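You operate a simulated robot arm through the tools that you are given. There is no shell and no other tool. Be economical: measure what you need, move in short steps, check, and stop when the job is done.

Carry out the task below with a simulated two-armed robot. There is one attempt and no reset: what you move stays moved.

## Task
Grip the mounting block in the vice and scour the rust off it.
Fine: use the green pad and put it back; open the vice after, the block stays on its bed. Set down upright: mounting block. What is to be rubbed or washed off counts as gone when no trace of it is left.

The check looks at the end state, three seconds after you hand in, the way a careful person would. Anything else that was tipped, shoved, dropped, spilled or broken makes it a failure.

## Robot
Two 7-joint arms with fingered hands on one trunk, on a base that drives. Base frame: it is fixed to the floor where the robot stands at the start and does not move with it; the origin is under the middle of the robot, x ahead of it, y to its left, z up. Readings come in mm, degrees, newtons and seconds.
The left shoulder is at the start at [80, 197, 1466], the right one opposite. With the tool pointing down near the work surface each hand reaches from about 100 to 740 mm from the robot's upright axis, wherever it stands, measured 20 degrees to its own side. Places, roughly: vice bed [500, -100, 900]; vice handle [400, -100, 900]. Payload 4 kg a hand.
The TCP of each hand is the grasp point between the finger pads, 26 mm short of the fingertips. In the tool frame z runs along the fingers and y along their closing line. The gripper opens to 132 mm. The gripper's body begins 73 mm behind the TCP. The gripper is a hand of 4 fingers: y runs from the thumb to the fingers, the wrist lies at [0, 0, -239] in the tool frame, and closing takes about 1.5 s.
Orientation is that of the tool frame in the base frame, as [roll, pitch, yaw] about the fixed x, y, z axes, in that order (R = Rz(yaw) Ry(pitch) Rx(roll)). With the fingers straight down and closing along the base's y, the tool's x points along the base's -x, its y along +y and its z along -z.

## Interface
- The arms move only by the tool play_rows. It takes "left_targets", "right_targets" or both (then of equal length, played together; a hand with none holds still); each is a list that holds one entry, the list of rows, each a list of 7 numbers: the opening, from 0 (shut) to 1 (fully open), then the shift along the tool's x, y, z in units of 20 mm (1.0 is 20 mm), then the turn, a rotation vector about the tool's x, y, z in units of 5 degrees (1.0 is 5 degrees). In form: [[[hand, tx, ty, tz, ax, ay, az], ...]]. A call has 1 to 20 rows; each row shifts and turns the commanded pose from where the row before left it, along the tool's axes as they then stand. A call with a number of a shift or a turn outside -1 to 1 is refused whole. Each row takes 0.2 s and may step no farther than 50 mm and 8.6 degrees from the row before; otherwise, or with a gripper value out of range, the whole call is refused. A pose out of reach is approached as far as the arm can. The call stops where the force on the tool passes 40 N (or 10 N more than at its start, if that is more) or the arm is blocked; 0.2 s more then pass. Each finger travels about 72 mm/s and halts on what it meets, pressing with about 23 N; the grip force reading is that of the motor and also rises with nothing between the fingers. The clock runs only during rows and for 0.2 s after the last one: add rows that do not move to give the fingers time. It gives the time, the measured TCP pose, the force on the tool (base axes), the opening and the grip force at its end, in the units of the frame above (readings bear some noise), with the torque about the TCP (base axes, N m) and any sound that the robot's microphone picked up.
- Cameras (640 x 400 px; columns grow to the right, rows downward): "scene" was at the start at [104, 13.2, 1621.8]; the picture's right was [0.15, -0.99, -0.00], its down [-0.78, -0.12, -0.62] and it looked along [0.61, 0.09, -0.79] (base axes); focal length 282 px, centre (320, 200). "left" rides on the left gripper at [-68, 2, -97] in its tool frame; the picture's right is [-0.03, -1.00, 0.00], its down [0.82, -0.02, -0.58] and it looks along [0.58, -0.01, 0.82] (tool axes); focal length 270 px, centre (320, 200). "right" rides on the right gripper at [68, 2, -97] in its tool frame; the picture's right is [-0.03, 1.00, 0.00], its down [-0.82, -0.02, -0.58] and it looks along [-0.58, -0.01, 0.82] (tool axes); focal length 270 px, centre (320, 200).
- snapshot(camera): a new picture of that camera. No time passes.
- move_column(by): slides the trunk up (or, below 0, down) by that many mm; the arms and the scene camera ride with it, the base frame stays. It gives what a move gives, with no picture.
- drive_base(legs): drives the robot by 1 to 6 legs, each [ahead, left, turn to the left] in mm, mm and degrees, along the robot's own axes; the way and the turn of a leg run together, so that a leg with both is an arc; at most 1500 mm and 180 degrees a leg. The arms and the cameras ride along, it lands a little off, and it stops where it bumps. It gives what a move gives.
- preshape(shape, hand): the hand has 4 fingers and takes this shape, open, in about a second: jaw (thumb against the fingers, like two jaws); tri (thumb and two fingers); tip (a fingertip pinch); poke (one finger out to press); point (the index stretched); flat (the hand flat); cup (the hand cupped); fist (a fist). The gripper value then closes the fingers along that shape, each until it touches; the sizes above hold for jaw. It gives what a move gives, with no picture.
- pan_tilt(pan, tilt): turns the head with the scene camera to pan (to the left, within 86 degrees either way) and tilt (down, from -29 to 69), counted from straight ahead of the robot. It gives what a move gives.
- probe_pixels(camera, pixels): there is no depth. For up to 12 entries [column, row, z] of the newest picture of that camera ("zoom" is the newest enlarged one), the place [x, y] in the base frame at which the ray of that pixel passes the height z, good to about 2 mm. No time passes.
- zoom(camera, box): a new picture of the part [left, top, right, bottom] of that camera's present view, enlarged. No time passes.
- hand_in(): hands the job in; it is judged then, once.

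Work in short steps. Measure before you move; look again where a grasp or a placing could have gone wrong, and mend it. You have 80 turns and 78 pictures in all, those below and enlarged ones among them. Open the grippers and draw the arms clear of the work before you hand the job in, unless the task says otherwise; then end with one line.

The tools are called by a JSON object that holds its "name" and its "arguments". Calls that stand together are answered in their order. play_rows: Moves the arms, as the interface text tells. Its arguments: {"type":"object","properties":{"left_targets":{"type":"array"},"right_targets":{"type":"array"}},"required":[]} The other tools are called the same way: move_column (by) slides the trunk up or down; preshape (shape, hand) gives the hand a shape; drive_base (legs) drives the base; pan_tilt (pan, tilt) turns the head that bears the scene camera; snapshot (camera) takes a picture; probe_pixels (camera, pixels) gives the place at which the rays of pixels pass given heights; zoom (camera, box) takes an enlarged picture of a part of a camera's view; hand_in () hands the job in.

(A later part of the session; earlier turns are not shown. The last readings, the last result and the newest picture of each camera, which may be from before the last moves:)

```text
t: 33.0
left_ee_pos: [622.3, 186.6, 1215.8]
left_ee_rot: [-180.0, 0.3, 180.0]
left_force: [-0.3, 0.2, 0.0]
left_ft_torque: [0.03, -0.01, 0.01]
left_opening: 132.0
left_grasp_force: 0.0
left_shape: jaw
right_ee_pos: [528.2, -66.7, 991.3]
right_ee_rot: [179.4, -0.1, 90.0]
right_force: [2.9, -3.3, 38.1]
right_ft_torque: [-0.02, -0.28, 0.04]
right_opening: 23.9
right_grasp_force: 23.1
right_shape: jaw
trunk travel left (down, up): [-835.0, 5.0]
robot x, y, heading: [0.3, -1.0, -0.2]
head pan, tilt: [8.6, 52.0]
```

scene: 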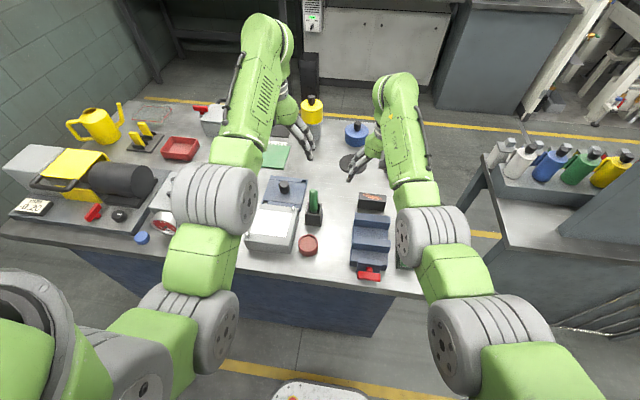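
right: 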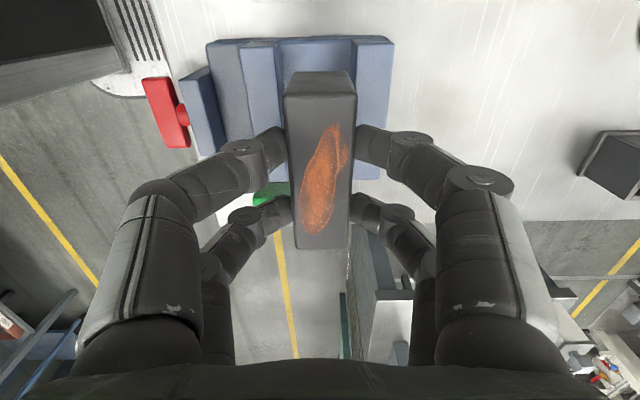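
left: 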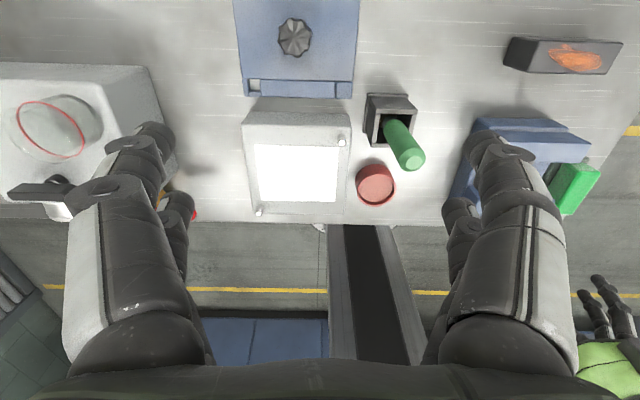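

Contact occurs with the block's bottom at about 934, matching the bed. I open slightly and lift straight off.

{"name": "play_rows", "arguments": {"right_targets": [[[0.28, 0, 0, -0.05, 0, 0, 0], [0.28, 0, 0, 0, 0, 0, 0], [0.28, 0, 0, 0, 0, 0, 0], [0.28, 0, 0, -0.3, 0, 0, 0], [0.28, 0, 0, -0.5, 0, 0, 0], [0.5, 0, 0, -1, 0, 0, 0], [0.5, 0, 0, -1, 0, 0, 0], [0.5, 0, 0, -1, 0, 0, 0], [0.5, 0, 0, 0, 0, 0, 0]]]}}

{"name": "zoom", "arguments": {"camera": "right", "box": [160, 20, 460, 210]}}

```text
t: 35.0
left_ee_pos: [625.1, 186.5, 1213.1]
left_ee_rot: [180.0, 0.0, -179.9]
left_force: [-0.7, -0.2, 0.2]
left_ft_torque: [0.02, 0.01, 0.01]
left_opening: 131.9
left_grasp_force: 0.0
left_shape: jaw
right_ee_pos: [528.7, -68.8, 1063.4]
right_ee_rot: [180.0, 0.0, 90.0]
right_force: [-0.3, -0.9, -0.1]
right_ft_torque: [0.0, 0.04, 0.0]
right_opening: 65.5
right_grasp_force: 0.1
right_shape: jaw
trunk travel left (down, up): [-835.0, 5.0]
robot x, y, heading: [1.5, -3.5, -0.1]
head pan, tilt: [8.6, 52.0]
```

```text
2.11 times, centred on (310, 115) of right
```

zoom: 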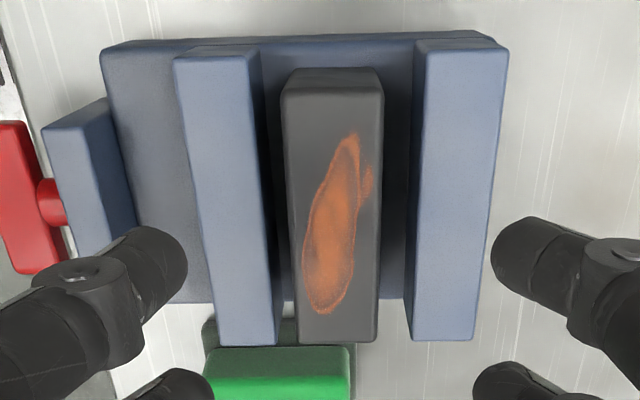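

The block stands upright on the bed between the jaws. Next is the handle: I take the poke shape and move above it to see where the finger is.

{"name": "preshape", "arguments": {"shape": "poke", "hand": "right"}}

{"name": "play_rows", "arguments": {"right_targets": [[[1, 0, -1, 0, 0, 0, 0], [1, 0, -1, 0, 0, 0, 0], [1, 0, -1, 0, 0, 0, 0], [1, 0, -1, 0, 0, 0, 0], [1, 0, -1, 0, 0, 0, 0], [1, 0, -1, 0, 0, 0, 0], [1, 0, 0, 0, 0, 0, 0]]]}}

{"name": "snapshot", "arguments": {"camera": "right"}}

{"name": "zoom", "arguments": {"camera": "scene", "box": [320, 200, 440, 300]}}

```text
t: 35.9
left_ee_pos: [625.9, 185.5, 1212.7]
left_ee_rot: [-180.0, -0.1, -180.0]
left_force: [-0.3, -0.7, 0.3]
left_ft_torque: [-0.03, -0.02, 0.0]
left_opening: 131.8
left_grasp_force: 0.1
left_shape: jaw
right_ee_pos: [529.0, -66.6, 1062.9]
right_ee_rot: [180.0, 0.0, 90.0]
right_force: [-0.6, 0.4, -1.0]
right_ft_torque: [-0.01, 0.01, 0.0]
right_opening: 0.0
right_grasp_force: 0.1
right_shape: poke
trunk travel left (down, up): [-835.0, 5.0]
robot x, y, heading: [3.4, 0.7, -0.1]
head pan, tilt: [8.6, 52.0]
```

```text
t: 37.5
left_ee_pos: [626.1, 187.2, 1212.0]
left_ee_rot: [-179.9, 0.0, -180.0]
left_force: [-0.5, -0.8, 0.4]
left_ft_torque: [0.02, -0.02, 0.0]
left_opening: 132.0
left_grasp_force: 0.0
left_shape: jaw
right_ee_pos: [408.0, -68.9, 1063.3]
right_ee_rot: [-179.9, 0.0, 90.0]
right_force: [0.5, 0.5, -0.6]
right_ft_torque: [0.02, 0.0, 0.01]
right_opening: 0.0
right_grasp_force: 0.0
right_shape: poke
trunk travel left (down, up): [-835.0, 5.0]
robot x, y, heading: [0.9, -5.0, -0.3]
head pan, tilt: [8.6, 52.0]
```

```text
43 pictures are left
```

right: 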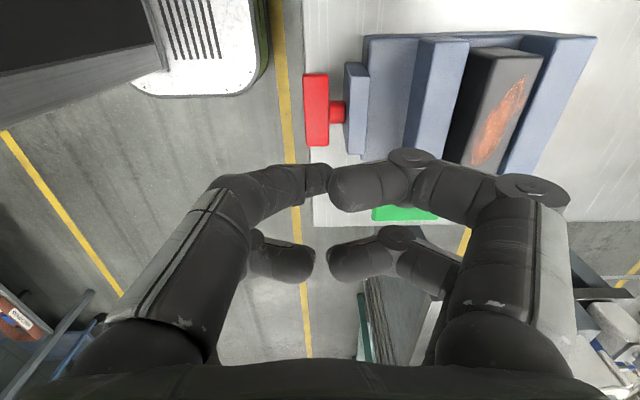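

```text
4.00 times, centred on (380, 250) of scene
```

zoom: 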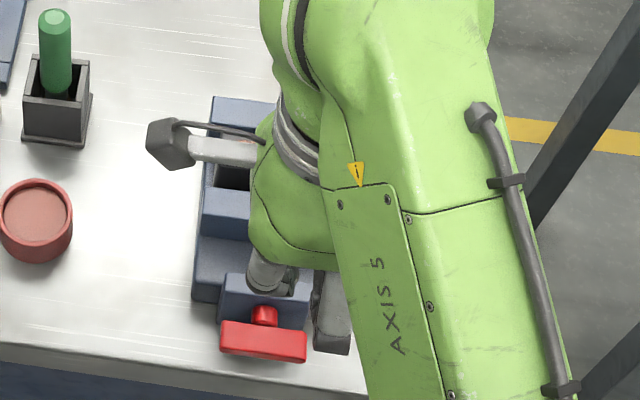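

"Poke" shows all fingers curled, which is not useful. I'll grip the handle bar horizontally from the front instead: reset to jaw, back the base off 200 mm, and turn the hand.

{"name": "preshape", "arguments": {"shape": "jaw", "hand": "right"}}

{"name": "drive_base", "arguments": {"legs": [[-200, 0, 0]]}}

{"name": "play_rows", "arguments": {"right_targets": [[[0.4, 0, 0, 0, 0, 0, -1], [0.4, 0, 0, 0, 0, 0, -1], [0.4, 0, 0, 0, 0, 0, -1], [0.4, 0, 0, 0, 0, 0, -1], [0.4, 0, 0, 0, 0, 0, -1], [0.4, 0, 0, 0, 0, 0, -1], [0.4, 0, 0, 0, 0, 0, -1], [0.4, 0, 0, 0, 0, 0, -1], [0.4, 0, 0, 0, 0, 0, -1], [0.4, 0, 0, 0, 0, 0, -1], [0.4, 0, 0, 0, 0, 0, -1], [0.4, 0, 0, 0, 0, 0, -1], [0.4, 0, 0, 0, 0, 0, -1], [0.4, 0, 0, 0, 0, 0, -1], [0.4, 0, 0, 0, 0, 0, -1], [0.4, 0, 0, 0, 0, 0, -1], [0.4, 0, 0, 0, 0, 0, -1], [0.4, 0, 0, 0, 0, 0, -1], [0.4, 0, 0, 0, 0, 0, 0]]]}}

```text
t: 38.4
left_ee_pos: [625.6, 186.9, 1213.3]
left_ee_rot: [180.0, 0.1, -179.9]
left_force: [-0.3, 0.1, 0.0]
left_ft_torque: [0.02, -0.03, 0.0]
left_opening: 131.8
left_grasp_force: 0.1
left_shape: jaw
right_ee_pos: [407.2, -69.7, 1063.1]
right_ee_rot: [-180.0, -0.1, 90.0]
right_force: [-0.2, -0.3, 0.1]
right_ft_torque: [-0.01, -0.03, 0.0]
right_opening: 131.9
right_grasp_force: 0.1
right_shape: jaw
trunk travel left (down, up): [-835.0, 5.0]
robot x, y, heading: [-2.7, -2.5, 0.1]
head pan, tilt: [8.6, 52.0]
```

```text
t: 40.0
left_ee_pos: [429.9, 186.7, 1209.5]
left_ee_rot: [180.0, -0.2, 180.0]
left_force: [0.0, -0.2, 0.3]
left_ft_torque: [0.01, 0.03, -0.03]
left_opening: 132.0
left_grasp_force: 0.1
left_shape: jaw
right_ee_pos: [212.4, -68.6, 1060.7]
right_ee_rot: [-179.8, 0.0, 90.0]
right_force: [1.2, 0.1, 0.4]
right_ft_torque: [0.03, 0.02, -0.01]
right_opening: 132.0
right_grasp_force: 0.0
right_shape: jaw
trunk travel left (down, up): [-835.0, 5.0]
robot x, y, heading: [-201.0, 0.2, -0.0]
head pan, tilt: [8.6, 52.0]
```

```text
t: 44.0
left_ee_pos: [426.9, 186.9, 1212.6]
left_ee_rot: [180.0, 0.0, -179.9]
left_force: [0.8, -0.5, 0.2]
left_ft_torque: [-0.01, -0.01, 0.0]
left_opening: 131.9
left_grasp_force: 0.0
left_shape: jaw
right_ee_pos: [208.7, -68.1, 1063.2]
right_ee_rot: [180.0, 0.0, -179.9]
right_force: [-0.1, -0.7, -0.5]
right_ft_torque: [-0.03, 0.0, -0.03]
right_opening: 53.2
right_grasp_force: 0.0
right_shape: jaw
trunk travel left (down, up): [-835.0, 5.0]
robot x, y, heading: [-201.2, -2.1, -0.0]
head pan, tilt: [8.6, 52.0]
```

Continue yaw to −90°.

{"name": "play_rows", "arguments": {"right_targets": [[[0.4, 0, 0, 0, 0, 0, -1], [0.4, 0, 0, 0, 0, 0, -1], [0.4, 0, 0, 0, 0, 0, -1], [0.4, 0, 0, 0, 0, 0, -1], [0.4, 0, 0, 0, 0, 0, -1], [0.4, 0, 0, 0, 0, 0, -1], [0.4, 0, 0, 0, 0, 0, -1], [0.4, 0, 0, 0, 0, 0, -1], [0.4, 0, 0, 0, 0, 0, -1], [0.4, 0, 0, 0, 0, 0, -1], [0.4, 0, 0, 0, 0, 0, -1], [0.4, 0, 0, 0, 0, 0, -1], [0.4, 0, 0, 0, 0, 0, -1], [0.4, 0, 0, 0, 0, 0, -1], [0.4, 0, 0, 0, 0, 0, -1], [0.4, 0, 0, 0, 0, 0, -1], [0.4, 0, 0, 0, 0, 0, -1], [0.4, 0, 0, 0, 0, 0, -1], [0.4, 0, 0, 0, 0, 0, 0]]]}}

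{"name": "play_rows", "arguments": {"right_targets": [[[0.4, 0, 0, 0, 1, 0, 0], [0.4, 0, 0, 0, 1, 0, 0], [0.4, 0, 0, 0, 1, 0, 0], [0.4, 0, 0, 0, 1, 0, 0], [0.4, 0, 0, 0, 1, 0, 0], [0.4, 0, 0, 0, 1, 0, 0], [0.4, 0, 0, 0, 1, 0, 0], [0.4, 0, 0, 0, 1, 0, 0], [0.4, 0, 0, 0, 1, 0, 0], [0.4, 0, 0, 0, 1, 0, 0], [0.4, 0, 0, 0, 1, 0, 0], [0.4, 0, 0, 0, 1, 0, 0], [0.4, 0, 0, 0, 1, 0, 0], [0.4, 0, 0, 0, 1, 0, 0], [0.4, 0, 0, 0, 1, 0, 0], [0.4, 0, 0, 0, 1, 0, 0], [0.4, 0, 0, 0, 1, 0, 0], [0.4, 0, 0, 0, 1, 0, 0], [0.4, 0, 0, 0, 0, 0, 0]]]}}

{"name": "snapshot", "arguments": {"camera": "scene"}}

```text
t: 48.0
left_ee_pos: [426.2, 187.1, 1212.8]
left_ee_rot: [-179.9, 0.0, 180.0]
left_force: [0.0, -0.5, -1.0]
left_ft_torque: [-0.01, -0.01, 0.03]
left_opening: 131.8
left_grasp_force: 0.1
left_shape: jaw
right_ee_pos: [208.5, -69.1, 1061.4]
right_ee_rot: [-180.0, -0.1, -89.9]
right_force: [-0.7, 0.9, 0.5]
right_ft_torque: [0.03, -0.03, -0.01]
right_opening: 53.4
right_grasp_force: 0.1
right_shape: jaw
trunk travel left (down, up): [-835.0, 5.0]
robot x, y, heading: [-199.9, 1.0, -0.2]
head pan, tilt: [8.6, 52.0]
```

```text
t: 52.0
left_ee_pos: [425.8, 185.9, 1211.7]
left_ee_rot: [180.0, -0.1, 180.0]
left_force: [-0.2, -0.3, 0.7]
left_ft_torque: [0.02, 0.01, 0.02]
left_opening: 132.2
left_grasp_force: 0.0
left_shape: jaw
right_ee_pos: [208.7, -68.4, 1063.7]
right_ee_rot: [-89.8, 0.0, -90.0]
right_force: [0.3, 0.4, 0.0]
right_ft_torque: [0.0, -0.01, 0.0]
right_opening: 53.1
right_grasp_force: 0.2
right_shape: jaw
trunk travel left (down, up): [-835.0, 5.0]
robot x, y, heading: [-198.0, -1.6, -0.2]
head pan, tilt: [8.6, 52.0]
```

```text
41 pictures are left
```

scene: 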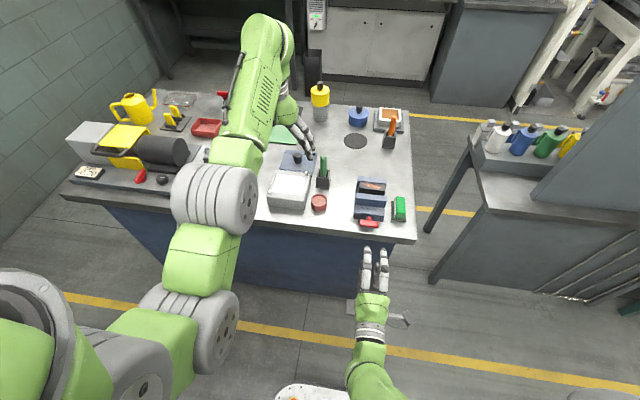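

The hand now points forward. I lower to about z 935, still well in front of the table, and look at the handle.

{"name": "play_rows", "arguments": {"right_targets": [[[0.4, 0, 0.9, 0, 0, 0, 0], [0.4, 0, 0.9, 0, 0, 0, 0], [0.4, 0, 0.9, 0, 0, 0, 0], [0.4, 0, 0.9, 0, 0, 0, 0], [0.4, 0, 0.9, 0, 0, 0, 0], [0.4, 0, 0.9, 0, 0, 0, 0], [0.4, 0, 0.9, 0, 0, 0, 0], [0.4, 0, 0, 0, 0, 0, 0]]]}}

{"name": "snapshot", "arguments": {"camera": "right"}}

{"name": "zoom", "arguments": {"camera": "scene", "box": [320, 160, 440, 260]}}

```text
t: 53.8
left_ee_pos: [424.5, 186.0, 1212.6]
left_ee_rot: [-180.0, -0.1, -180.0]
left_force: [-0.5, 0.0, 0.0]
left_ft_torque: [0.0, -0.02, 0.01]
left_opening: 131.9
left_grasp_force: 0.0
left_shape: jaw
right_ee_pos: [210.1, -67.4, 936.7]
right_ee_rot: [-90.0, 0.0, -90.0]
right_force: [0.0, 0.1, 0.2]
right_ft_torque: [0.0, 0.0, 0.01]
right_opening: 53.2
right_grasp_force: 0.2
right_shape: jaw
trunk travel left (down, up): [-835.0, 5.0]
robot x, y, heading: [-200.9, 0.5, -0.2]
head pan, tilt: [8.6, 52.0]
```

```text
40 pictures are left
```

right: 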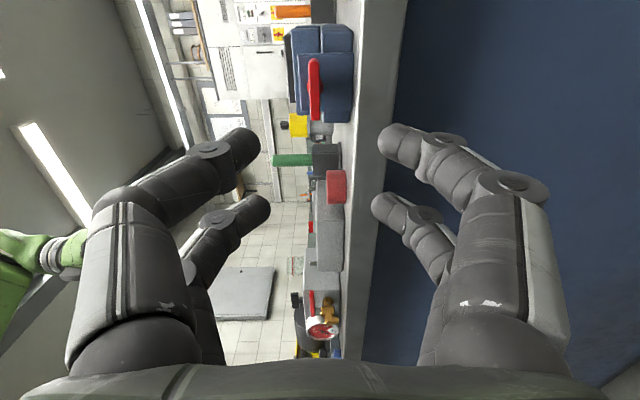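

```text
4.00 times, centred on (380, 210) of scene
```

zoom: 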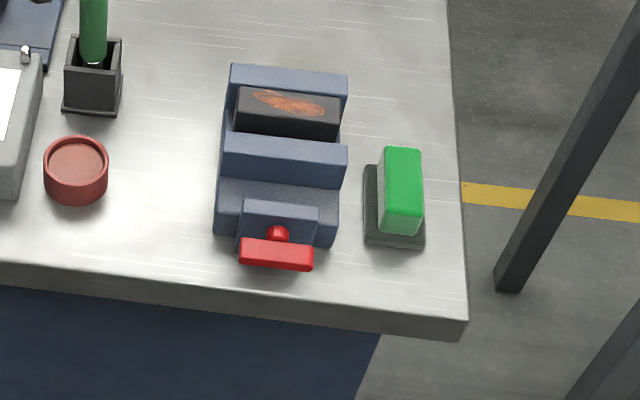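

I zoom on the handle in the right view to refine its height and thickness.

{"name": "zoom", "arguments": {"camera": "right", "box": [260, 10, 410, 130]}}

```text
3.33 times, centred on (335, 70) of right
```

zoom: 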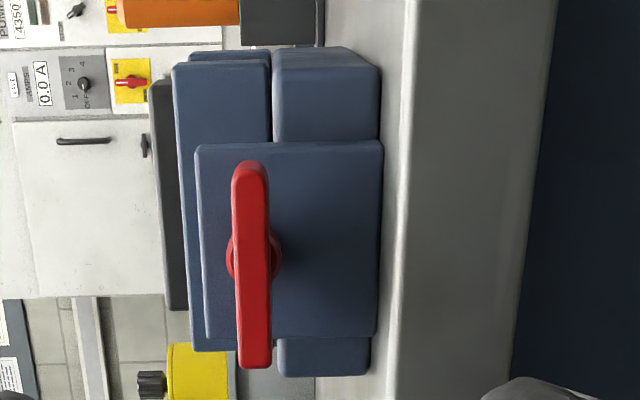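

The bar centre is at z≈942, y≈−67.6 and about 10 mm thick. I narrow the opening to 0.25, raise 5 mm and advance to x≈350, then look.

{"name": "play_rows", "arguments": {"right_targets": [[[0.25, 0, -0.26, 0, 0, 0, 0], [0.25, 0, 0, 1, 0, 0, 0], [0.25, 0, 0, 1, 0, 0, 0], [0.25, 0, 0, 1, 0, 0, 0], [0.25, 0, 0, 1, 0, 0, 0], [0.25, 0, 0, 1, 0, 0, 0], [0.25, 0, 0, 1, 0, 0, 0], [0.25, 0, 0, 1, 0, 0, 0], [0.25, 0, 0, 0, 0, 0, 0]]]}}

{"name": "snapshot", "arguments": {"camera": "right"}}

{"name": "zoom", "arguments": {"camera": "scene", "box": [340, 200, 400, 250]}}

```text
t: 55.8
left_ee_pos: [425.1, 185.3, 1212.4]
left_ee_rot: [-180.0, 0.1, -180.0]
left_force: [-0.8, -0.4, 0.3]
left_ft_torque: [-0.02, -0.01, 0.02]
left_opening: 131.8
left_grasp_force: 0.0
left_shape: jaw
right_ee_pos: [348.6, -67.5, 943.3]
right_ee_rot: [-90.1, 0.0, -90.1]
right_force: [-0.1, -1.4, -0.8]
right_ft_torque: [0.03, 0.01, -0.03]
right_opening: 33.5
right_grasp_force: 0.2
right_shape: jaw
trunk travel left (down, up): [-835.0, 5.0]
robot x, y, heading: [-199.4, -0.3, -0.0]
head pan, tilt: [8.6, 52.0]
```

```text
37 pictures are left
```

right: 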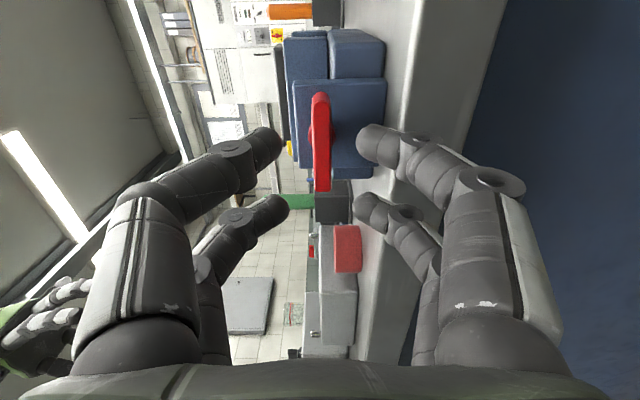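

```text
8.00 times, centred on (370, 225) of scene
```

zoom: 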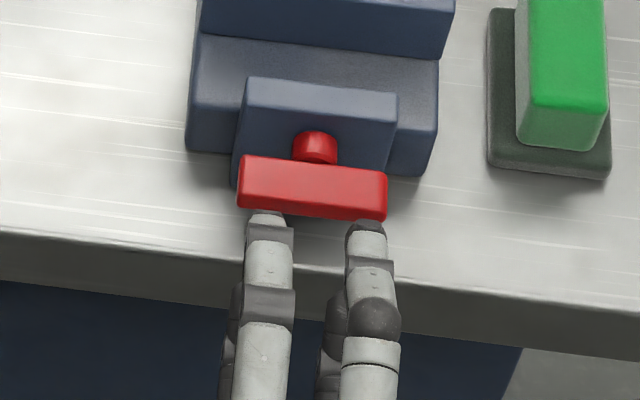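

The fingers are aligned with the bar. I advance 40 mm and look before closing.

{"name": "play_rows", "arguments": {"right_targets": [[[0.25, 0, 0, 0.5, 0, 0, 0], [0.25, 0, 0, 0.5, 0, 0, 0], [0.25, 0, 0, 0.5, 0, 0, 0], [0.25, 0, 0, 0.5, 0, 0, 0], [0.25, 0, 0, 0, 0, 0, 0]]]}}

{"name": "snapshot", "arguments": {"camera": "right"}}

```text
t: 57.0
left_ee_pos: [424.6, 186.8, 1212.8]
left_ee_rot: [179.9, 0.0, 180.0]
left_force: [0.1, -0.6, -0.1]
left_ft_torque: [-0.02, 0.02, 0.02]
left_opening: 132.0
left_grasp_force: 0.1
left_shape: jaw
right_ee_pos: [389.1, -67.4, 944.4]
right_ee_rot: [-89.8, 0.0, -90.0]
right_force: [-4.7, 0.5, 7.9]
right_ft_torque: [0.03, 0.19, -0.01]
right_opening: 31.7
right_grasp_force: 0.0
right_shape: jaw
trunk travel left (down, up): [-835.0, 5.0]
robot x, y, heading: [-198.6, 1.6, 0.0]
head pan, tilt: [8.6, 52.0]
```

```text
35 pictures are left
```

right: 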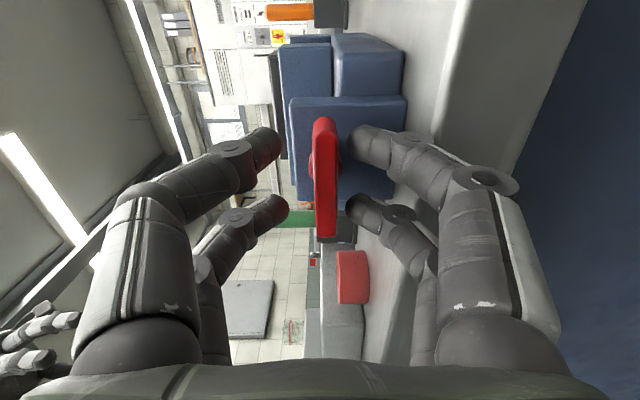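

A light contact (8 N up) suggests the lower fingers graze the table; closing lifts them away. I close on the bar.

{"name": "play_rows", "arguments": {"right_targets": [[[0.0, 0, 0, 0, 0, 0, 0], [0.0, 0, 0, 0, 0, 0, 0], [0.0, 0, 0, 0, 0, 0, 0], [0.0, 0, 0, 0, 0, 0, 0], [0.0, 0, 0, 0, 0, 0, 0]]]}}

{"name": "snapshot", "arguments": {"camera": "right"}}

```text
t: 58.2
left_ee_pos: [424.9, 186.1, 1211.8]
left_ee_rot: [-179.9, 0.0, 180.0]
left_force: [0.7, -0.1, -0.3]
left_ft_torque: [-0.01, -0.01, 0.01]
left_opening: 131.9
left_grasp_force: 0.0
left_shape: jaw
right_ee_pos: [388.8, -67.5, 944.5]
right_ee_rot: [-89.7, 0.1, -89.9]
right_force: [6.6, -0.3, 10.6]
right_ft_torque: [0.0, -0.27, -0.02]
right_opening: 5.5
right_grasp_force: 23.3
right_shape: jaw
trunk travel left (down, up): [-835.0, 5.0]
robot x, y, heading: [-198.0, -2.8, -0.3]
head pan, tilt: [8.6, 52.0]
```

```text
34 pictures are left
```

right: 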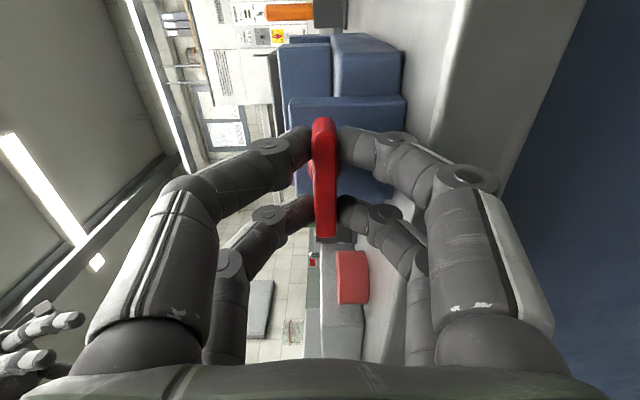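

The bar is gripped. I test a 15° clockwise turn.

{"name": "play_rows", "arguments": {"right_targets": [[[0.0, 0, 0, 0, 0, 0, 1], [0.0, 0, 0, 0, 0, 0, 1], [0.0, 0, 0, 0, 0, 0, 1], [0.0, 0, 0, 0, 0, 0, 0]]]}}

{"name": "snapshot", "arguments": {"camera": "right"}}

```text
t: 59.2
left_ee_pos: [425.2, 185.2, 1212.8]
left_ee_rot: [-179.9, -0.1, -180.0]
left_force: [-1.2, 0.2, -0.6]
left_ft_torque: [-0.01, 0.01, 0.0]
left_opening: 131.8
left_grasp_force: 0.1
left_shape: jaw
right_ee_pos: [387.9, -68.3, 944.1]
right_ee_rot: [-89.8, 15.2, -89.9]
right_force: [8.4, -6.1, 12.4]
right_ft_torque: [-0.99, -0.42, -0.29]
right_opening: 4.9
right_grasp_force: 23.2
right_shape: jaw
trunk travel left (down, up): [-835.0, 5.0]
robot x, y, heading: [-205.0, 0.9, 0.1]
head pan, tilt: [8.6, 52.0]
```

```text
33 pictures are left
```

right: 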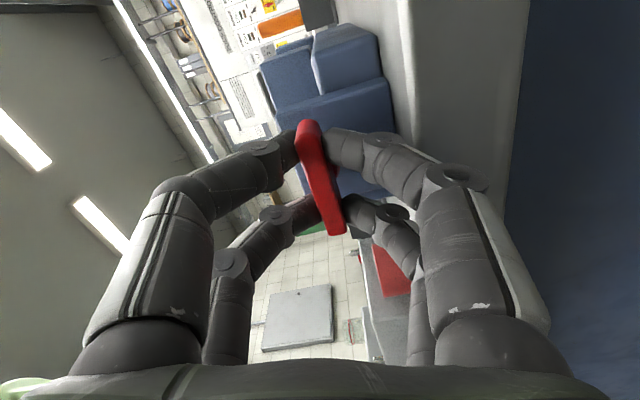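

The bar tilts relative to the hand (it stayed put) with 1 Nm resistance. I'll try counter-clockwise.

{"name": "play_rows", "arguments": {"right_targets": [[[0.0, 0, 0, 0, 0, 0, -1], [0.0, 0, 0, 0, 0, 0, -1], [0.0, 0, 0, 0, 0, 0, -1], [0.0, 0, 0, 0, 0, 0, -1], [0.0, 0, 0, 0, 0, 0, -1], [0.0, 0, 0, 0, 0, 0, -1], [0.0, 0, 0, 0, 0, 0, -1], [0.0, 0, 0, 0, 0, 0, 0]]]}}

{"name": "snapshot", "arguments": {"camera": "right"}}

```text
t: 61.0
left_ee_pos: [425.6, 187.4, 1212.6]
left_ee_rot: [180.0, -0.1, -180.0]
left_force: [0.1, -0.1, -0.3]
left_ft_torque: [0.01, -0.01, 0.0]
left_opening: 132.0
left_grasp_force: 0.1
left_shape: jaw
right_ee_pos: [388.5, -67.3, 943.4]
right_ee_rot: [-90.0, -20.1, -90.0]
right_force: [7.0, 2.6, 10.7]
right_ft_torque: [0.09, -0.35, 0.05]
right_opening: 3.5
right_grasp_force: 23.0
right_shape: jaw
trunk travel left (down, up): [-835.0, 5.0]
robot x, y, heading: [-200.2, 3.7, 0.1]
head pan, tilt: [8.6, 52.0]
```

```text
32 pictures are left
```

right: 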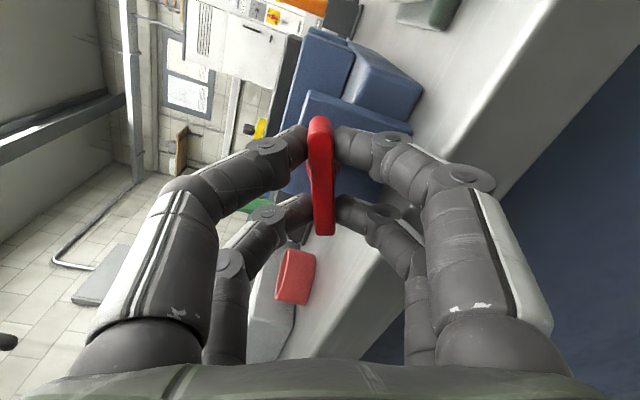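

The bar follows counter-clockwise (torque low, bar aligned). I continue another 50°.

{"name": "play_rows", "arguments": {"right_targets": [[[0.0, 0, 0, 0, 0, 0, -1], [0.0, 0, 0, 0, 0, 0, -1], [0.0, 0, 0, 0, 0, 0, -1], [0.0, 0, 0, 0, 0, 0, -1], [0.0, 0, 0, 0, 0, 0, -1], [0.0, 0, 0, 0, 0, 0, -1], [0.0, 0, 0, 0, 0, 0, -1], [0.0, 0, 0, 0, 0, 0, -1], [0.0, 0, 0, 0, 0, 0, -1], [0.0, 0, 0, 0, 0, 0, -1], [0.0, 0, 0, 0, 0, 0, 0]]]}}

{"name": "zoom", "arguments": {"camera": "scene", "box": [330, 160, 420, 250]}}

```text
t: 63.4
left_ee_pos: [424.9, 188.6, 1211.9]
left_ee_rot: [-179.9, 0.0, -180.0]
left_force: [-0.2, 0.2, -0.5]
left_ft_torque: [0.03, -0.04, 0.02]
left_opening: 132.0
left_grasp_force: 0.1
left_shape: jaw
right_ee_pos: [389.6, -66.8, 942.8]
right_ee_rot: [-90.1, -70.2, -89.9]
right_force: [3.8, 9.4, 4.7]
right_ft_torque: [0.12, -0.14, 0.29]
right_opening: 3.6
right_grasp_force: 22.4
right_shape: jaw
trunk travel left (down, up): [-835.0, 5.0]
robot x, y, heading: [-196.5, -0.6, -0.2]
head pan, tilt: [8.6, 52.0]
```

```text
4.44 times, centred on (375, 205) of scene
```

zoom: 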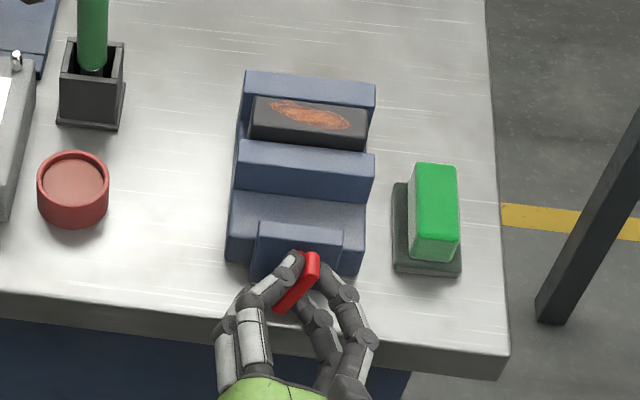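

The jaw has moved toward the block. I continue the turn another 60° or until it resists.

{"name": "play_rows", "arguments": {"right_targets": [[[0.0, 0, 0, 0, 0, 0, -1], [0.0, 0, 0, 0, 0, 0, -1], [0.0, 0, 0, 0, 0, 0, -1], [0.0, 0, 0, 0, 0, 0, -1], [0.0, 0, 0, 0, 0, 0, -1], [0.0, 0, 0, 0, 0, 0, -1], [0.0, 0, 0, 0, 0, 0, -1], [0.0, 0, 0, 0, 0, 0, -1], [0.0, 0, 0, 0, 0, 0, -1], [0.0, 0, 0, 0, 0, 0, 0]]]}}

{"name": "zoom", "arguments": {"camera": "scene", "box": [330, 160, 420, 250]}}

```text
t: 65.6
left_ee_pos: [425.5, 189.1, 1211.6]
left_ee_rot: [-179.9, 0.0, -180.0]
left_force: [-0.7, -0.6, -0.3]
left_ft_torque: [0.03, 0.0, -0.01]
left_opening: 131.8
left_grasp_force: 0.0
left_shape: jaw
right_ee_pos: [388.2, -66.7, 942.3]
right_ee_rot: [90.3, -64.8, 89.9]
right_force: [-1.1, 12.6, -4.2]
right_ft_torque: [0.12, 0.08, 0.38]
right_opening: 3.6
right_grasp_force: 23.2
right_shape: jaw
trunk travel left (down, up): [-835.0, 5.0]
robot x, y, heading: [-201.0, -0.8, 0.2]
head pan, tilt: [8.6, 52.0]
```

```text
4.44 times, centred on (375, 205) of scene
```

zoom: 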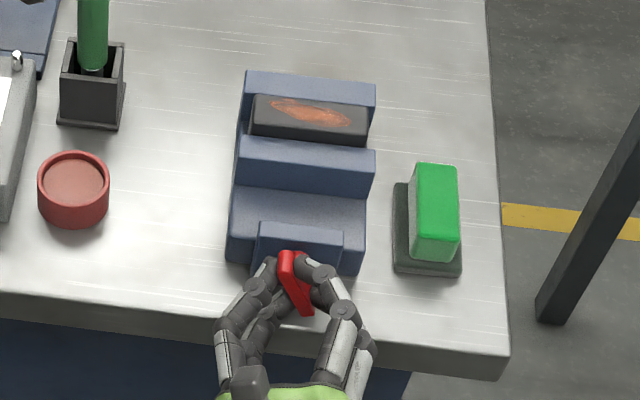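

The jaw travels about 8 mm per ~115°. I continue to 180° (bar horizontal again).

{"name": "play_rows", "arguments": {"right_targets": [[[0.0, 0, 0, 0, 0, 0, -1], [0.0, 0, 0, 0, 0, 0, -1], [0.0, 0, 0, 0, 0, 0, -1], [0.0, 0, 0, 0, 0, 0, -1], [0.0, 0, 0, 0, 0, 0, -1], [0.0, 0, 0, 0, 0, 0, -1], [0.0, 0, 0, 0, 0, 0, -1], [0.0, 0, 0, 0, 0, 0, -1], [0.0, 0, 0, 0, 0, 0, -1], [0.0, 0, 0, 0, 0, 0, -1], [0.0, 0, 0, 0, 0, 0, -1], [0.0, 0, 0, 0, 0, 0, -1], [0.0, 0, 0, 0, 0, 0, -1], [0.0, 0, 0, 0, 0, 0, 0]]]}}

{"name": "zoom", "arguments": {"camera": "scene", "box": [330, 160, 420, 250]}}

```text
t: 68.6
left_ee_pos: [428.4, 187.1, 1211.2]
left_ee_rot: [180.0, -0.1, 180.0]
left_force: [-0.2, 0.9, -1.0]
left_ft_torque: [-0.01, -0.02, 0.04]
left_opening: 132.1
left_grasp_force: 0.0
left_shape: jaw
right_ee_pos: [389.3, -68.1, 941.7]
right_ee_rot: [90.1, 0.1, 90.0]
right_force: [-1.9, 3.1, -15.1]
right_ft_torque: [0.12, 0.4, 0.1]
right_opening: 3.8
right_grasp_force: 22.5
right_shape: jaw
trunk travel left (down, up): [-835.0, 5.0]
robot x, y, heading: [-199.5, 0.1, 0.3]
head pan, tilt: [8.6, 52.0]
```

```text
4.44 times, centred on (375, 205) of scene
```

zoom: 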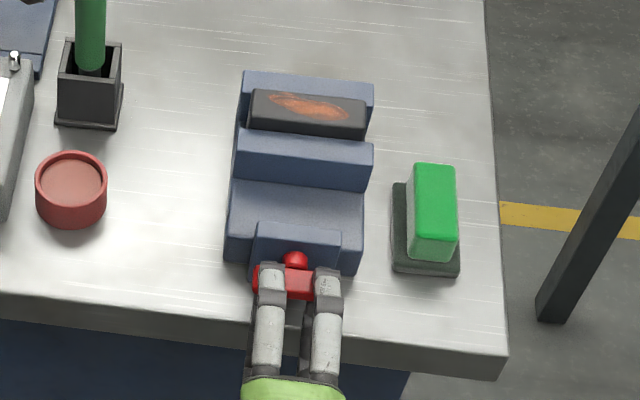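

No limit reached yet and torque is still low. I continue turning 60° more.

{"name": "play_rows", "arguments": {"right_targets": [[[0.0, 0, 0, 0, 0, 0, -1], [0.0, 0, 0, 0, 0, 0, -1], [0.0, 0, 0, 0, 0, 0, -1], [0.0, 0, 0, 0, 0, 0, -1], [0.0, 0, 0, 0, 0, 0, -1], [0.0, 0, 0, 0, 0, 0, -1], [0.0, 0, 0, 0, 0, 0, -1], [0.0, 0, 0, 0, 0, 0, -1], [0.0, 0, 0, 0, 0, 0, -1], [0.0, 0, 0, 0, 0, 0, -1], [0.0, 0, 0, 0, 0, 0, -1], [0.0, 0, 0, 0, 0, 0, -1], [0.0, 0, 0, 0, 0, 0, 0]]]}}

{"name": "zoom", "arguments": {"camera": "scene", "box": [330, 160, 420, 250]}}

```text
t: 71.4
left_ee_pos: [427.8, 185.7, 1211.8]
left_ee_rot: [-180.0, -0.1, 180.0]
left_force: [0.4, -0.4, 0.5]
left_ft_torque: [0.01, 0.01, 0.01]
left_opening: 132.0
left_grasp_force: 0.0
left_shape: jaw
right_ee_pos: [390.0, -69.7, 942.0]
right_ee_rot: [90.3, 60.0, 90.2]
right_force: [-4.9, -2.5, -14.3]
right_ft_torque: [0.77, 0.27, -0.09]
right_opening: 3.0
right_grasp_force: 22.9
right_shape: jaw
trunk travel left (down, up): [-835.0, 5.0]
robot x, y, heading: [-202.5, 3.8, -0.1]
head pan, tilt: [8.6, 52.0]
```

```text
4.44 times, centred on (375, 205) of scene
```

zoom: 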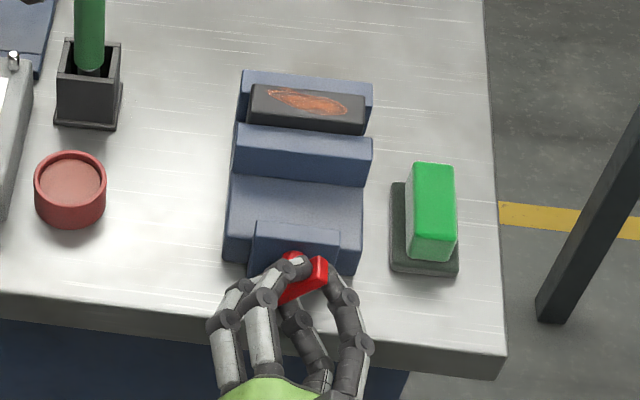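

Torque rises to 0.77 Nm, so the block is meeting the far jaw. I turn 20° more to tighten.

{"name": "play_rows", "arguments": {"right_targets": [[[0.0, 0, 0, 0, 0, 0, -1], [0.0, 0, 0, 0, 0, 0, -1], [0.0, 0, 0, 0, 0, 0, -1], [0.0, 0, 0, 0, 0, 0, -1], [0.0, 0, 0, 0, 0, 0, 0]]]}}

{"name": "zoom", "arguments": {"camera": "scene", "box": [350, 175, 400, 225]}}

```text
t: 72.6
left_ee_pos: [425.7, 185.2, 1212.6]
left_ee_rot: [180.0, 0.0, -179.9]
left_force: [0.7, 0.2, 0.8]
left_ft_torque: [-0.02, 0.0, -0.02]
left_opening: 131.8
left_grasp_force: 0.0
left_shape: jaw
right_ee_pos: [389.6, -69.8, 942.7]
right_ee_rot: [89.8, 79.9, 89.9]
right_force: [-5.5, -4.9, -10.0]
right_ft_torque: [2.22, 0.3, -0.2]
right_opening: 3.5
right_grasp_force: 23.3
right_shape: jaw
trunk travel left (down, up): [-835.0, 5.0]
robot x, y, heading: [-199.1, -0.3, 0.3]
head pan, tilt: [8.6, 52.0]
```

```text
8.00 times, centred on (375, 200) of scene
```

zoom: 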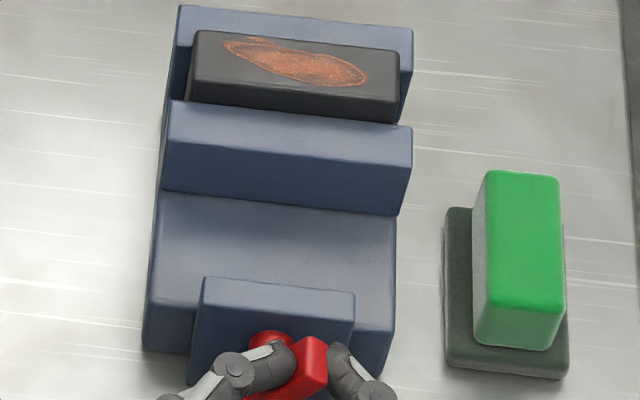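

Torque is 2.2 Nm and the block is clamped against the far jaw. I release the handle, back off, and begin levelling the roll.

{"name": "play_rows", "arguments": {"right_targets": [[[0.3, 0, 0, 0, 0, 0, 0], [0.3, 0, 0, 0, 0, 0, 0], [0.3, 0, 0, 0, 0, 0, 0], [0.3, 0, 0, -0.5, 0, 0, 0], [0.3, 0, 0, -0.5, 0, 0, 0], [0.3, 0, 0, -1, 0, 0, 0], [0.3, 0, 0, -1, 0, 0, 0], [0.3, 0, 0, -1, 0, 0, 0], [0.3, 0, 0, -1, 0, 0, 0], [0.3, 0, 0, -1, 0, 0, 0], [0.3, 0, 0, -1, 0, 0, 0], [0.3, 0, 0, -1, 0, 0, 0], [0.3, 0, 0, 0, 0, 0, -1], [0.3, 0, 0, 0, 0, 0, -1], [0.3, -1, 0, 0, 0, 0, 0], [0.3, -1, 0, 0, 0, 0, 0], [0.3, -1, 0, 0, 0, 0, 0], [0.3, -1, 0, 0, 0, 0, 0], [0.3, -1, 0, 0, 0, 0, 0], [0.3, 0, 0, 0, 0, 0, 0]]]}}

{"name": "snapshot", "arguments": {"camera": "scene"}}

```text
t: 76.8
left_ee_pos: [424.9, 186.9, 1212.8]
left_ee_rot: [179.9, 0.0, -180.0]
left_force: [-0.3, -0.6, 0.4]
left_ft_torque: [0.05, -0.01, 0.01]
left_opening: 132.0
left_grasp_force: 0.1
left_shape: jaw
right_ee_pos: [228.6, -68.1, 1042.5]
right_ee_rot: [-132.4, 90.0, -132.4]
right_force: [0.3, 1.5, 0.7]
right_ft_torque: [-0.03, 0.02, 0.0]
right_opening: 39.6
right_grasp_force: 0.1
right_shape: jaw
trunk travel left (down, up): [-835.0, 5.0]
robot x, y, heading: [-196.1, -3.3, -0.1]
head pan, tilt: [8.6, 52.0]
```

```text
26 pictures are left
```

scene: 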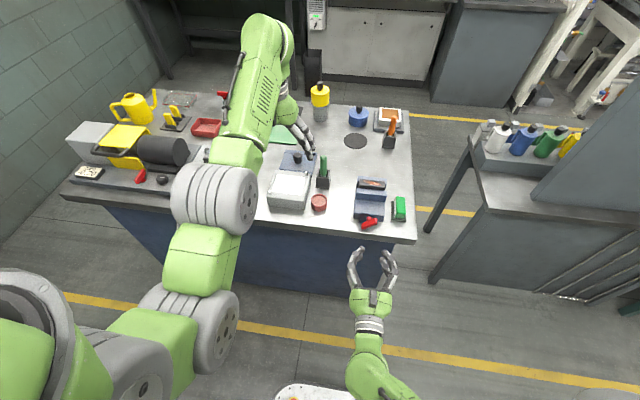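

I pitch the hand back to pointing down.

{"name": "play_rows", "arguments": {"right_targets": [[[0.6, 0, 0, 0, 0, 1, 0], [0.6, 0, 0, 0, 0, 1, 0], [0.6, 0, 0, 0, 0, 1, 0], [0.6, 0, 0, 0, 0, 1, 0], [0.6, 0, 0, 0, 0, 1, 0], [0.6, 0, 0, 0, 0, 1, 0], [0.6, 0, 0, 0, 0, 1, 0], [0.6, 0, 0, 0, 0, 1, 0], [0.6, 0, 0, 0, 0, 1, 0], [0.6, 0, 0, 0, 0, 1, 0], [0.6, 0, 0, 0, 0, 1, 0], [0.6, 0, 0, 0, 0, 1, 0], [0.6, 0, 0, 0, 0, 1, 0], [0.6, 0, 0, 0, 0, 1, 0], [0.6, 0, 0, 0, 0, 1, 0], [0.6, 0, 0, 0, 0, 1, 0], [0.6, 0, 0, 0, 0, 1, 0], [0.6, 0, 0, 0, 0, 1, 0], [0.6, 0, 0, -0.8, 0, 0, 0], [0.6, 0, 0, 0, 0, 0, 0]]]}}

{"name": "drive_base", "arguments": {"legs": [[150, 0, 0]]}}

```text
t: 81.0
left_ee_pos: [424.6, 186.8, 1212.5]
left_ee_rot: [-180.0, 0.0, 180.0]
left_force: [0.5, -0.2, 0.2]
left_ft_torque: [-0.01, -0.02, -0.04]
left_opening: 131.9
left_grasp_force: 0.0
left_shape: jaw
right_ee_pos: [156.1, -136.4, 781.2]
right_ee_rot: [178.1, 39.2, 179.3]
right_force: [-0.5, -0.5, -0.3]
right_ft_torque: [0.02, 0.01, 0.01]
right_opening: 78.6
right_grasp_force: 0.0
right_shape: jaw
right hand out of reach, approached as far as the arm can: row 1, 2, 3, 4, 5, 6, 7, 8, 9, 10, 11, 12, 13, 14, 15, 16, 17, 18, 19
trunk travel left (down, up): [-835.0, 5.0]
robot x, y, heading: [-196.4, 0.2, -0.0]
head pan, tilt: [8.6, 52.0]
```

```text
t: 82.4
left_ee_pos: [575.1, 183.3, 1215.7]
left_ee_rot: [-180.0, 0.2, 179.8]
left_force: [-0.5, 0.7, -0.6]
left_ft_torque: [-0.02, 0.01, 0.01]
left_opening: 132.2
left_grasp_force: 0.0
left_shape: jaw
right_ee_pos: [305.7, -137.7, 782.1]
right_ee_rot: [178.1, 39.4, 179.0]
right_force: [-0.9, 0.7, 0.3]
right_ft_torque: [-0.02, 0.0, 0.01]
right_opening: 78.8
right_grasp_force: 0.1
right_shape: jaw
trunk travel left (down, up): [-835.0, 5.0]
robot x, y, heading: [-50.4, -0.7, -0.1]
head pan, tilt: [8.6, 52.0]
```

The arm hit joint limits and ended low, at z 782 in front of the table, without contact. I back away again and look.

{"name": "drive_base", "arguments": {"legs": [[-150, 0, 0]]}}

{"name": "snapshot", "arguments": {"camera": "scene"}}

```text
t: 83.8
left_ee_pos: [433.6, 182.2, 1210.8]
left_ee_rot: [-180.0, -0.2, 179.7]
left_force: [0.2, -0.1, -0.8]
left_ft_torque: [-0.01, 0.01, 0.04]
left_opening: 132.1
left_grasp_force: 0.1
left_shape: jaw
right_ee_pos: [161.2, -138.2, 780.7]
right_ee_rot: [178.1, 39.0, 178.9]
right_force: [0.0, -1.3, 0.4]
right_ft_torque: [0.0, 0.0, 0.0]
right_opening: 78.7
right_grasp_force: 0.1
right_shape: jaw
trunk travel left (down, up): [-835.0, 5.0]
robot x, y, heading: [-196.0, 1.6, -0.3]
head pan, tilt: [8.6, 52.0]
```

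```text
25 pictures are left
```

scene: 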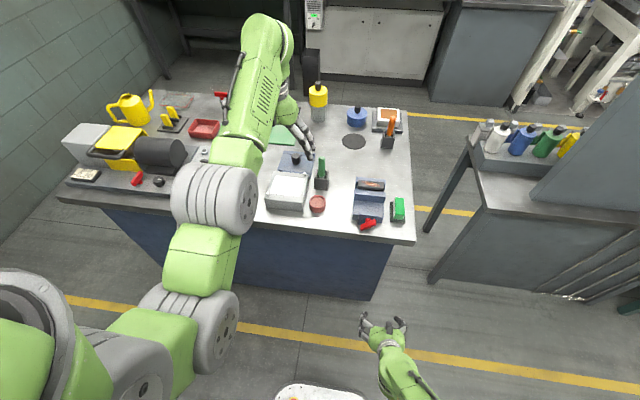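

The hand is pitched 51° down in front of the table. I raise it 270 mm in its present orientation and see whether the arm follows.

{"name": "play_rows", "arguments": {"right_targets": [[[0.6, -0.57, 0, -0.7, 0, 0, 0], [0.6, -0.57, 0, -0.7, 0, 0, 0], [0.6, -0.57, 0, -0.7, 0, 0, 0], [0.6, -0.57, 0, -0.7, 0, 0, 0], [0.6, -0.57, 0, -0.7, 0, 0, 0], [0.6, -0.57, 0, -0.7, 0, 0, 0], [0.6, -0.57, 0, -0.7, 0, 0, 0], [0.6, -0.57, 0, -0.7, 0, 0, 0], [0.6, -0.57, 0, -0.7, 0, 0, 0], [0.6, -0.57, 0, -0.7, 0, 0, 0], [0.6, -0.57, 0, -0.7, 0, 0, 0], [0.6, -0.57, 0, -0.7, 0, 0, 0], [0.6, -0.57, 0, -0.7, 0, 0, 0], [0.6, -0.57, 0, -0.7, 0, 0, 0], [0.6, 0, 0, 0, 0, 0, 0]]]}}

```text
t: 87.0
left_ee_pos: [431.1, 183.4, 1213.2]
left_ee_rot: [-180.0, 0.0, 179.7]
left_force: [0.7, -0.6, 0.6]
left_ft_torque: [-0.01, 0.03, -0.02]
left_opening: 132.0
left_grasp_force: 0.0
left_shape: jaw
right_ee_pos: [159.3, -137.6, 780.8]
right_ee_rot: [178.1, 39.1, 178.9]
right_force: [0.4, 0.0, 0.5]
right_ft_torque: [-0.02, 0.02, -0.01]
right_opening: 78.8
right_grasp_force: 0.1
right_shape: jaw
right hand out of reach, approached as far as the arm can: row 1, 2, 3, 4, 5, 6, 7, 8, 9, 10, 11, 12, 13, 14
trunk travel left (down, up): [-835.0, 5.0]
robot x, y, heading: [-195.8, 0.6, -0.6]
head pan, tilt: [8.6, 52.0]
```

The solver is stuck at a joint limit, so the wrist needs unwinding. First I undo the pitch.

{"name": "play_rows", "arguments": {"right_targets": [[[0.6, 0, 0, 0, 0, -1, 0], [0.6, 0, 0, 0, 0, -1, 0], [0.6, 0, 0, 0, 0, -1, 0], [0.6, 0, 0, 0, 0, -1, 0], [0.6, 0, 0, 0, 0, -1, 0], [0.6, 0, 0, 0, 0, -1, 0], [0.6, 0, 0, 0, 0, -1, 0], [0.6, 0, 0, 0, 0, -1, 0], [0.6, 0, 0, 0, 0, -1, 0], [0.6, 0, 0, 0, 0, -1, 0], [0.6, 0, 0, 0, 0, 0, 0], [0.6, 0, 0, 0, 0, 0, 0]]]}}

```text
t: 89.6
left_ee_pos: [431.2, 182.2, 1212.3]
left_ee_rot: [-179.9, 0.1, 179.7]
left_force: [-0.1, -0.6, -0.3]
left_ft_torque: [0.06, 0.03, -0.01]
left_opening: 131.8
left_grasp_force: 0.1
left_shape: jaw
right_ee_pos: [159.7, -138.8, 782.0]
right_ee_rot: [115.9, 88.2, 116.0]
right_force: [0.7, -0.4, -0.2]
right_ft_torque: [-0.01, 0.02, -0.05]
right_opening: 78.8
right_grasp_force: 0.0
right_shape: jaw
trunk travel left (down, up): [-835.0, 5.0]
robot x, y, heading: [-192.5, 1.1, -0.4]
head pan, tilt: [8.6, 52.0]
```

That works: horizontal again. I raise 200 mm along −tool x.

{"name": "play_rows", "arguments": {"right_targets": [[[0.6, -1, 0, 0, 0, 0, 0], [0.6, -1, 0, 0, 0, 0, 0], [0.6, -1, 0, 0, 0, 0, 0], [0.6, -1, 0, 0, 0, 0, 0], [0.6, -1, 0, 0, 0, 0, 0], [0.6, -1, 0, 0, 0, 0, 0], [0.6, -1, 0, 0, 0, 0, 0], [0.6, -1, 0, 0, 0, 0, 0], [0.6, -1, 0, 0, 0, 0, 0], [0.6, -1, 0, 0, 0, 0, 0], [0.6, -1, 0, 0, 0, 0, 0], [0.6, -1, 0, 0, 0, 0, 0], [0.6, 0, 0, 0, 0, 0, 0]]]}}

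{"name": "play_rows", "arguments": {"right_targets": [[[0.6, 0, 0, 0, 0, 0, 1], [0.6, 0, 0, 0, 0, 0, 1], [0.6, 0, 0, 0, 0, 0, 1], [0.6, 0, 0, 0, 0, 0, 1], [0.6, 0, 0, 0, 0, 0, 1], [0.6, 0, 0, 0, 0, 0, 1], [0.6, 0, 0, 0, 0, 0, 1], [0.6, 0, 0, 0, 0, 0, 1], [0.6, 0, 0, 0, 0, 0, 1], [0.6, 0, 0, 0, 0, 0, 1], [0.6, 0, 0, 0, 0, 0, 1], [0.6, 0, 0, 0, 0, 0, 1], [0.6, 0, 0, 0, 0, 0, 1], [0.6, 0, 0, 0, 0, 0, 1], [0.6, 0, 0, 0, 0, 0, 1], [0.6, 0, 0, 0, 0, 0, 1], [0.6, 0, 0, 0, 0, 0, 1], [0.6, 0, 0, 0, 0, 0, 1], [0.6, 0, 0, 0, 0, 0, 0]]]}}

```text
t: 92.4
left_ee_pos: [431.1, 183.2, 1212.9]
left_ee_rot: [-179.9, 0.0, 179.7]
left_force: [-1.0, -0.4, 0.2]
left_ft_torque: [0.01, 0.01, 0.01]
left_opening: 132.1
left_grasp_force: 0.0
left_shape: jaw
right_ee_pos: [162.5, -143.3, 1022.6]
right_ee_rot: [118.9, 88.3, 118.9]
right_force: [-0.2, -0.8, 0.4]
right_ft_torque: [-0.01, 0.0, 0.05]
right_opening: 79.0
right_grasp_force: 0.1
right_shape: jaw
trunk travel left (down, up): [-835.0, 5.0]
robot x, y, heading: [-194.9, -0.5, -0.6]
head pan, tilt: [8.6, 52.0]
```

```text
t: 96.4
left_ee_pos: [431.5, 182.9, 1212.1]
left_ee_rot: [179.8, -0.1, 179.7]
left_force: [0.2, 0.1, -0.3]
left_ft_torque: [-0.01, 0.05, -0.01]
left_opening: 131.7
left_grasp_force: 0.1
left_shape: jaw
right_ee_pos: [164.1, -142.6, 1022.7]
right_ee_rot: [90.7, -1.6, 90.2]
right_force: [0.6, -0.2, 0.3]
right_ft_torque: [-0.03, -0.01, -0.02]
right_opening: 79.0
right_grasp_force: 0.0
right_shape: jaw
trunk travel left (down, up): [-835.0, 5.0]
robot x, y, heading: [-191.1, -1.4, -0.4]
head pan, tilt: [8.6, 52.0]
```

Unwinding works. I continue the remaining 180° of roll, then pitch the hand down.

{"name": "play_rows", "arguments": {"right_targets": [[[0.6, 0, 0, 0, 0, 0, 1], [0.6, 0, 0, 0, 0, 0, 1], [0.6, 0, 0, 0, 0, 0, 1], [0.6, 0, 0, 0, 0, 0, 1], [0.6, 0, 0, 0, 0, 0, 1], [0.6, 0, 0, 0, 0, 0, 1], [0.6, 0, 0, 0, 0, 0, 1], [0.6, 0, 0, 0, 0, 0, 1], [0.6, 0, 0, 0, 0, 0, 1], [0.6, 0, 0, 0, 0, 0, 1], [0.6, 0, 0, 0, 0, 0, 1], [0.6, 0, 0, 0, 0, 0, 1], [0.6, 0, 0, 0, 0, 0, 1], [0.6, 0, 0, 0, 0, 0, 1], [0.6, 0, 0, 0, 0, 0, 1], [0.6, 0, 0, 0, 0, 0, 1], [0.6, 0, 0, 0, 0, 0, 1], [0.6, 0, 0, 0, 0, 0, 1], [0.6, 0, 0, 0, 0, 0, 0]]]}}

{"name": "play_rows", "arguments": {"right_targets": [[[0.6, 0, 0, 0, 0, 0, 1], [0.6, 0, 0, 0, 0, 0, 1], [0.6, 0, 0, 0, 0, 0, 1], [0.6, 0, 0, 0, 0, 0, 1], [0.6, 0, 0, 0, 0, 0, 1], [0.6, 0, 0, 0, 0, 0, 1], [0.6, 0, 0, 0, 0, 0, 1], [0.6, 0, 0, 0, 0, 0, 1], [0.6, 0, 0, 0, 0, 0, 1], [0.6, 0, 0, 0, 0, 0, 1], [0.6, 0, 0, 0, 0, 0, 1], [0.6, 0, 0, 0, 0, 0, 1], [0.6, 0, 0, 0, 0, 0, 1], [0.6, 0, 0, 0, 0, 0, 1], [0.6, 0, 0, 0, 0, 0, 1], [0.6, 0, 0, 0, 0, 0, 1], [0.6, 0, 0, 0, 0, 0, 1], [0.6, 0, 0, 0, 0, 0, 1], [0.6, 0, 0, 0, 0, 0, 0]]]}}

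{"name": "play_rows", "arguments": {"right_targets": [[[0.6, 0, 0, 0, -1, 0, 0], [0.6, 0, 0, 0, -1, 0, 0], [0.6, 0, 0, 0, -1, 0, 0], [0.6, 0, 0, 0, -1, 0, 0], [0.6, 0, 0, 0, -1, 0, 0], [0.6, 0, 0, 0, -1, 0, 0], [0.6, 0, 0, 0, -1, 0, 0], [0.6, 0, 0, 0, -1, 0, 0], [0.6, 0, 0, 0, -1, 0, 0], [0.6, 0, 0, 0, 0, 0, 0]]]}}

```text
t: 100.4
left_ee_pos: [431.4, 183.8, 1213.2]
left_ee_rot: [-179.9, 0.1, 179.7]
left_force: [-0.3, -0.2, -0.1]
left_ft_torque: [-0.01, 0.01, 0.02]
left_opening: 131.8
left_grasp_force: 0.1
left_shape: jaw
right_ee_pos: [163.3, -143.9, 1021.6]
right_ee_rot: [-116.6, -88.1, -63.3]
right_force: [0.5, -0.7, 0.3]
right_ft_torque: [0.02, 0.05, -0.03]
right_opening: 78.6
right_grasp_force: 0.1
right_shape: jaw
trunk travel left (down, up): [-835.0, 5.0]
robot x, y, heading: [-195.3, -2.1, -0.4]
head pan, tilt: [8.6, 52.0]
```

```text
t: 104.4
left_ee_pos: [431.3, 182.8, 1213.3]
left_ee_rot: [-180.0, 0.0, 179.7]
left_force: [0.1, 0.7, -0.5]
left_ft_torque: [0.02, 0.03, -0.01]
left_opening: 131.8
left_grasp_force: 0.0
left_shape: jaw
right_ee_pos: [162.7, -144.0, 1020.4]
right_ee_rot: [-90.8, 1.6, -89.9]
right_force: [0.0, 0.6, -0.1]
right_ft_torque: [0.0, -0.03, 0.03]
right_opening: 78.6
right_grasp_force: 0.0
right_shape: jaw
trunk travel left (down, up): [-835.0, 5.0]
robot x, y, heading: [-194.1, -2.6, -0.4]
head pan, tilt: [8.6, 52.0]
```

```text
t: 106.6
left_ee_pos: [431.1, 183.0, 1212.7]
left_ee_rot: [179.9, 0.0, 179.7]
left_force: [0.2, -0.8, -0.3]
left_ft_torque: [-0.01, 0.0, 0.01]
left_opening: 132.2
left_grasp_force: 0.1
left_shape: jaw
right_ee_pos: [163.1, -144.1, 1020.7]
right_ee_rot: [-135.9, 1.4, -89.9]
right_force: [0.6, 0.4, 0.2]
right_ft_torque: [0.01, 0.01, 0.01]
right_opening: 78.7
right_grasp_force: 0.1
right_shape: jaw
trunk travel left (down, up): [-835.0, 5.0]
robot x, y, heading: [-194.7, 0.3, -0.5]
head pan, tilt: [8.6, 52.0]
```

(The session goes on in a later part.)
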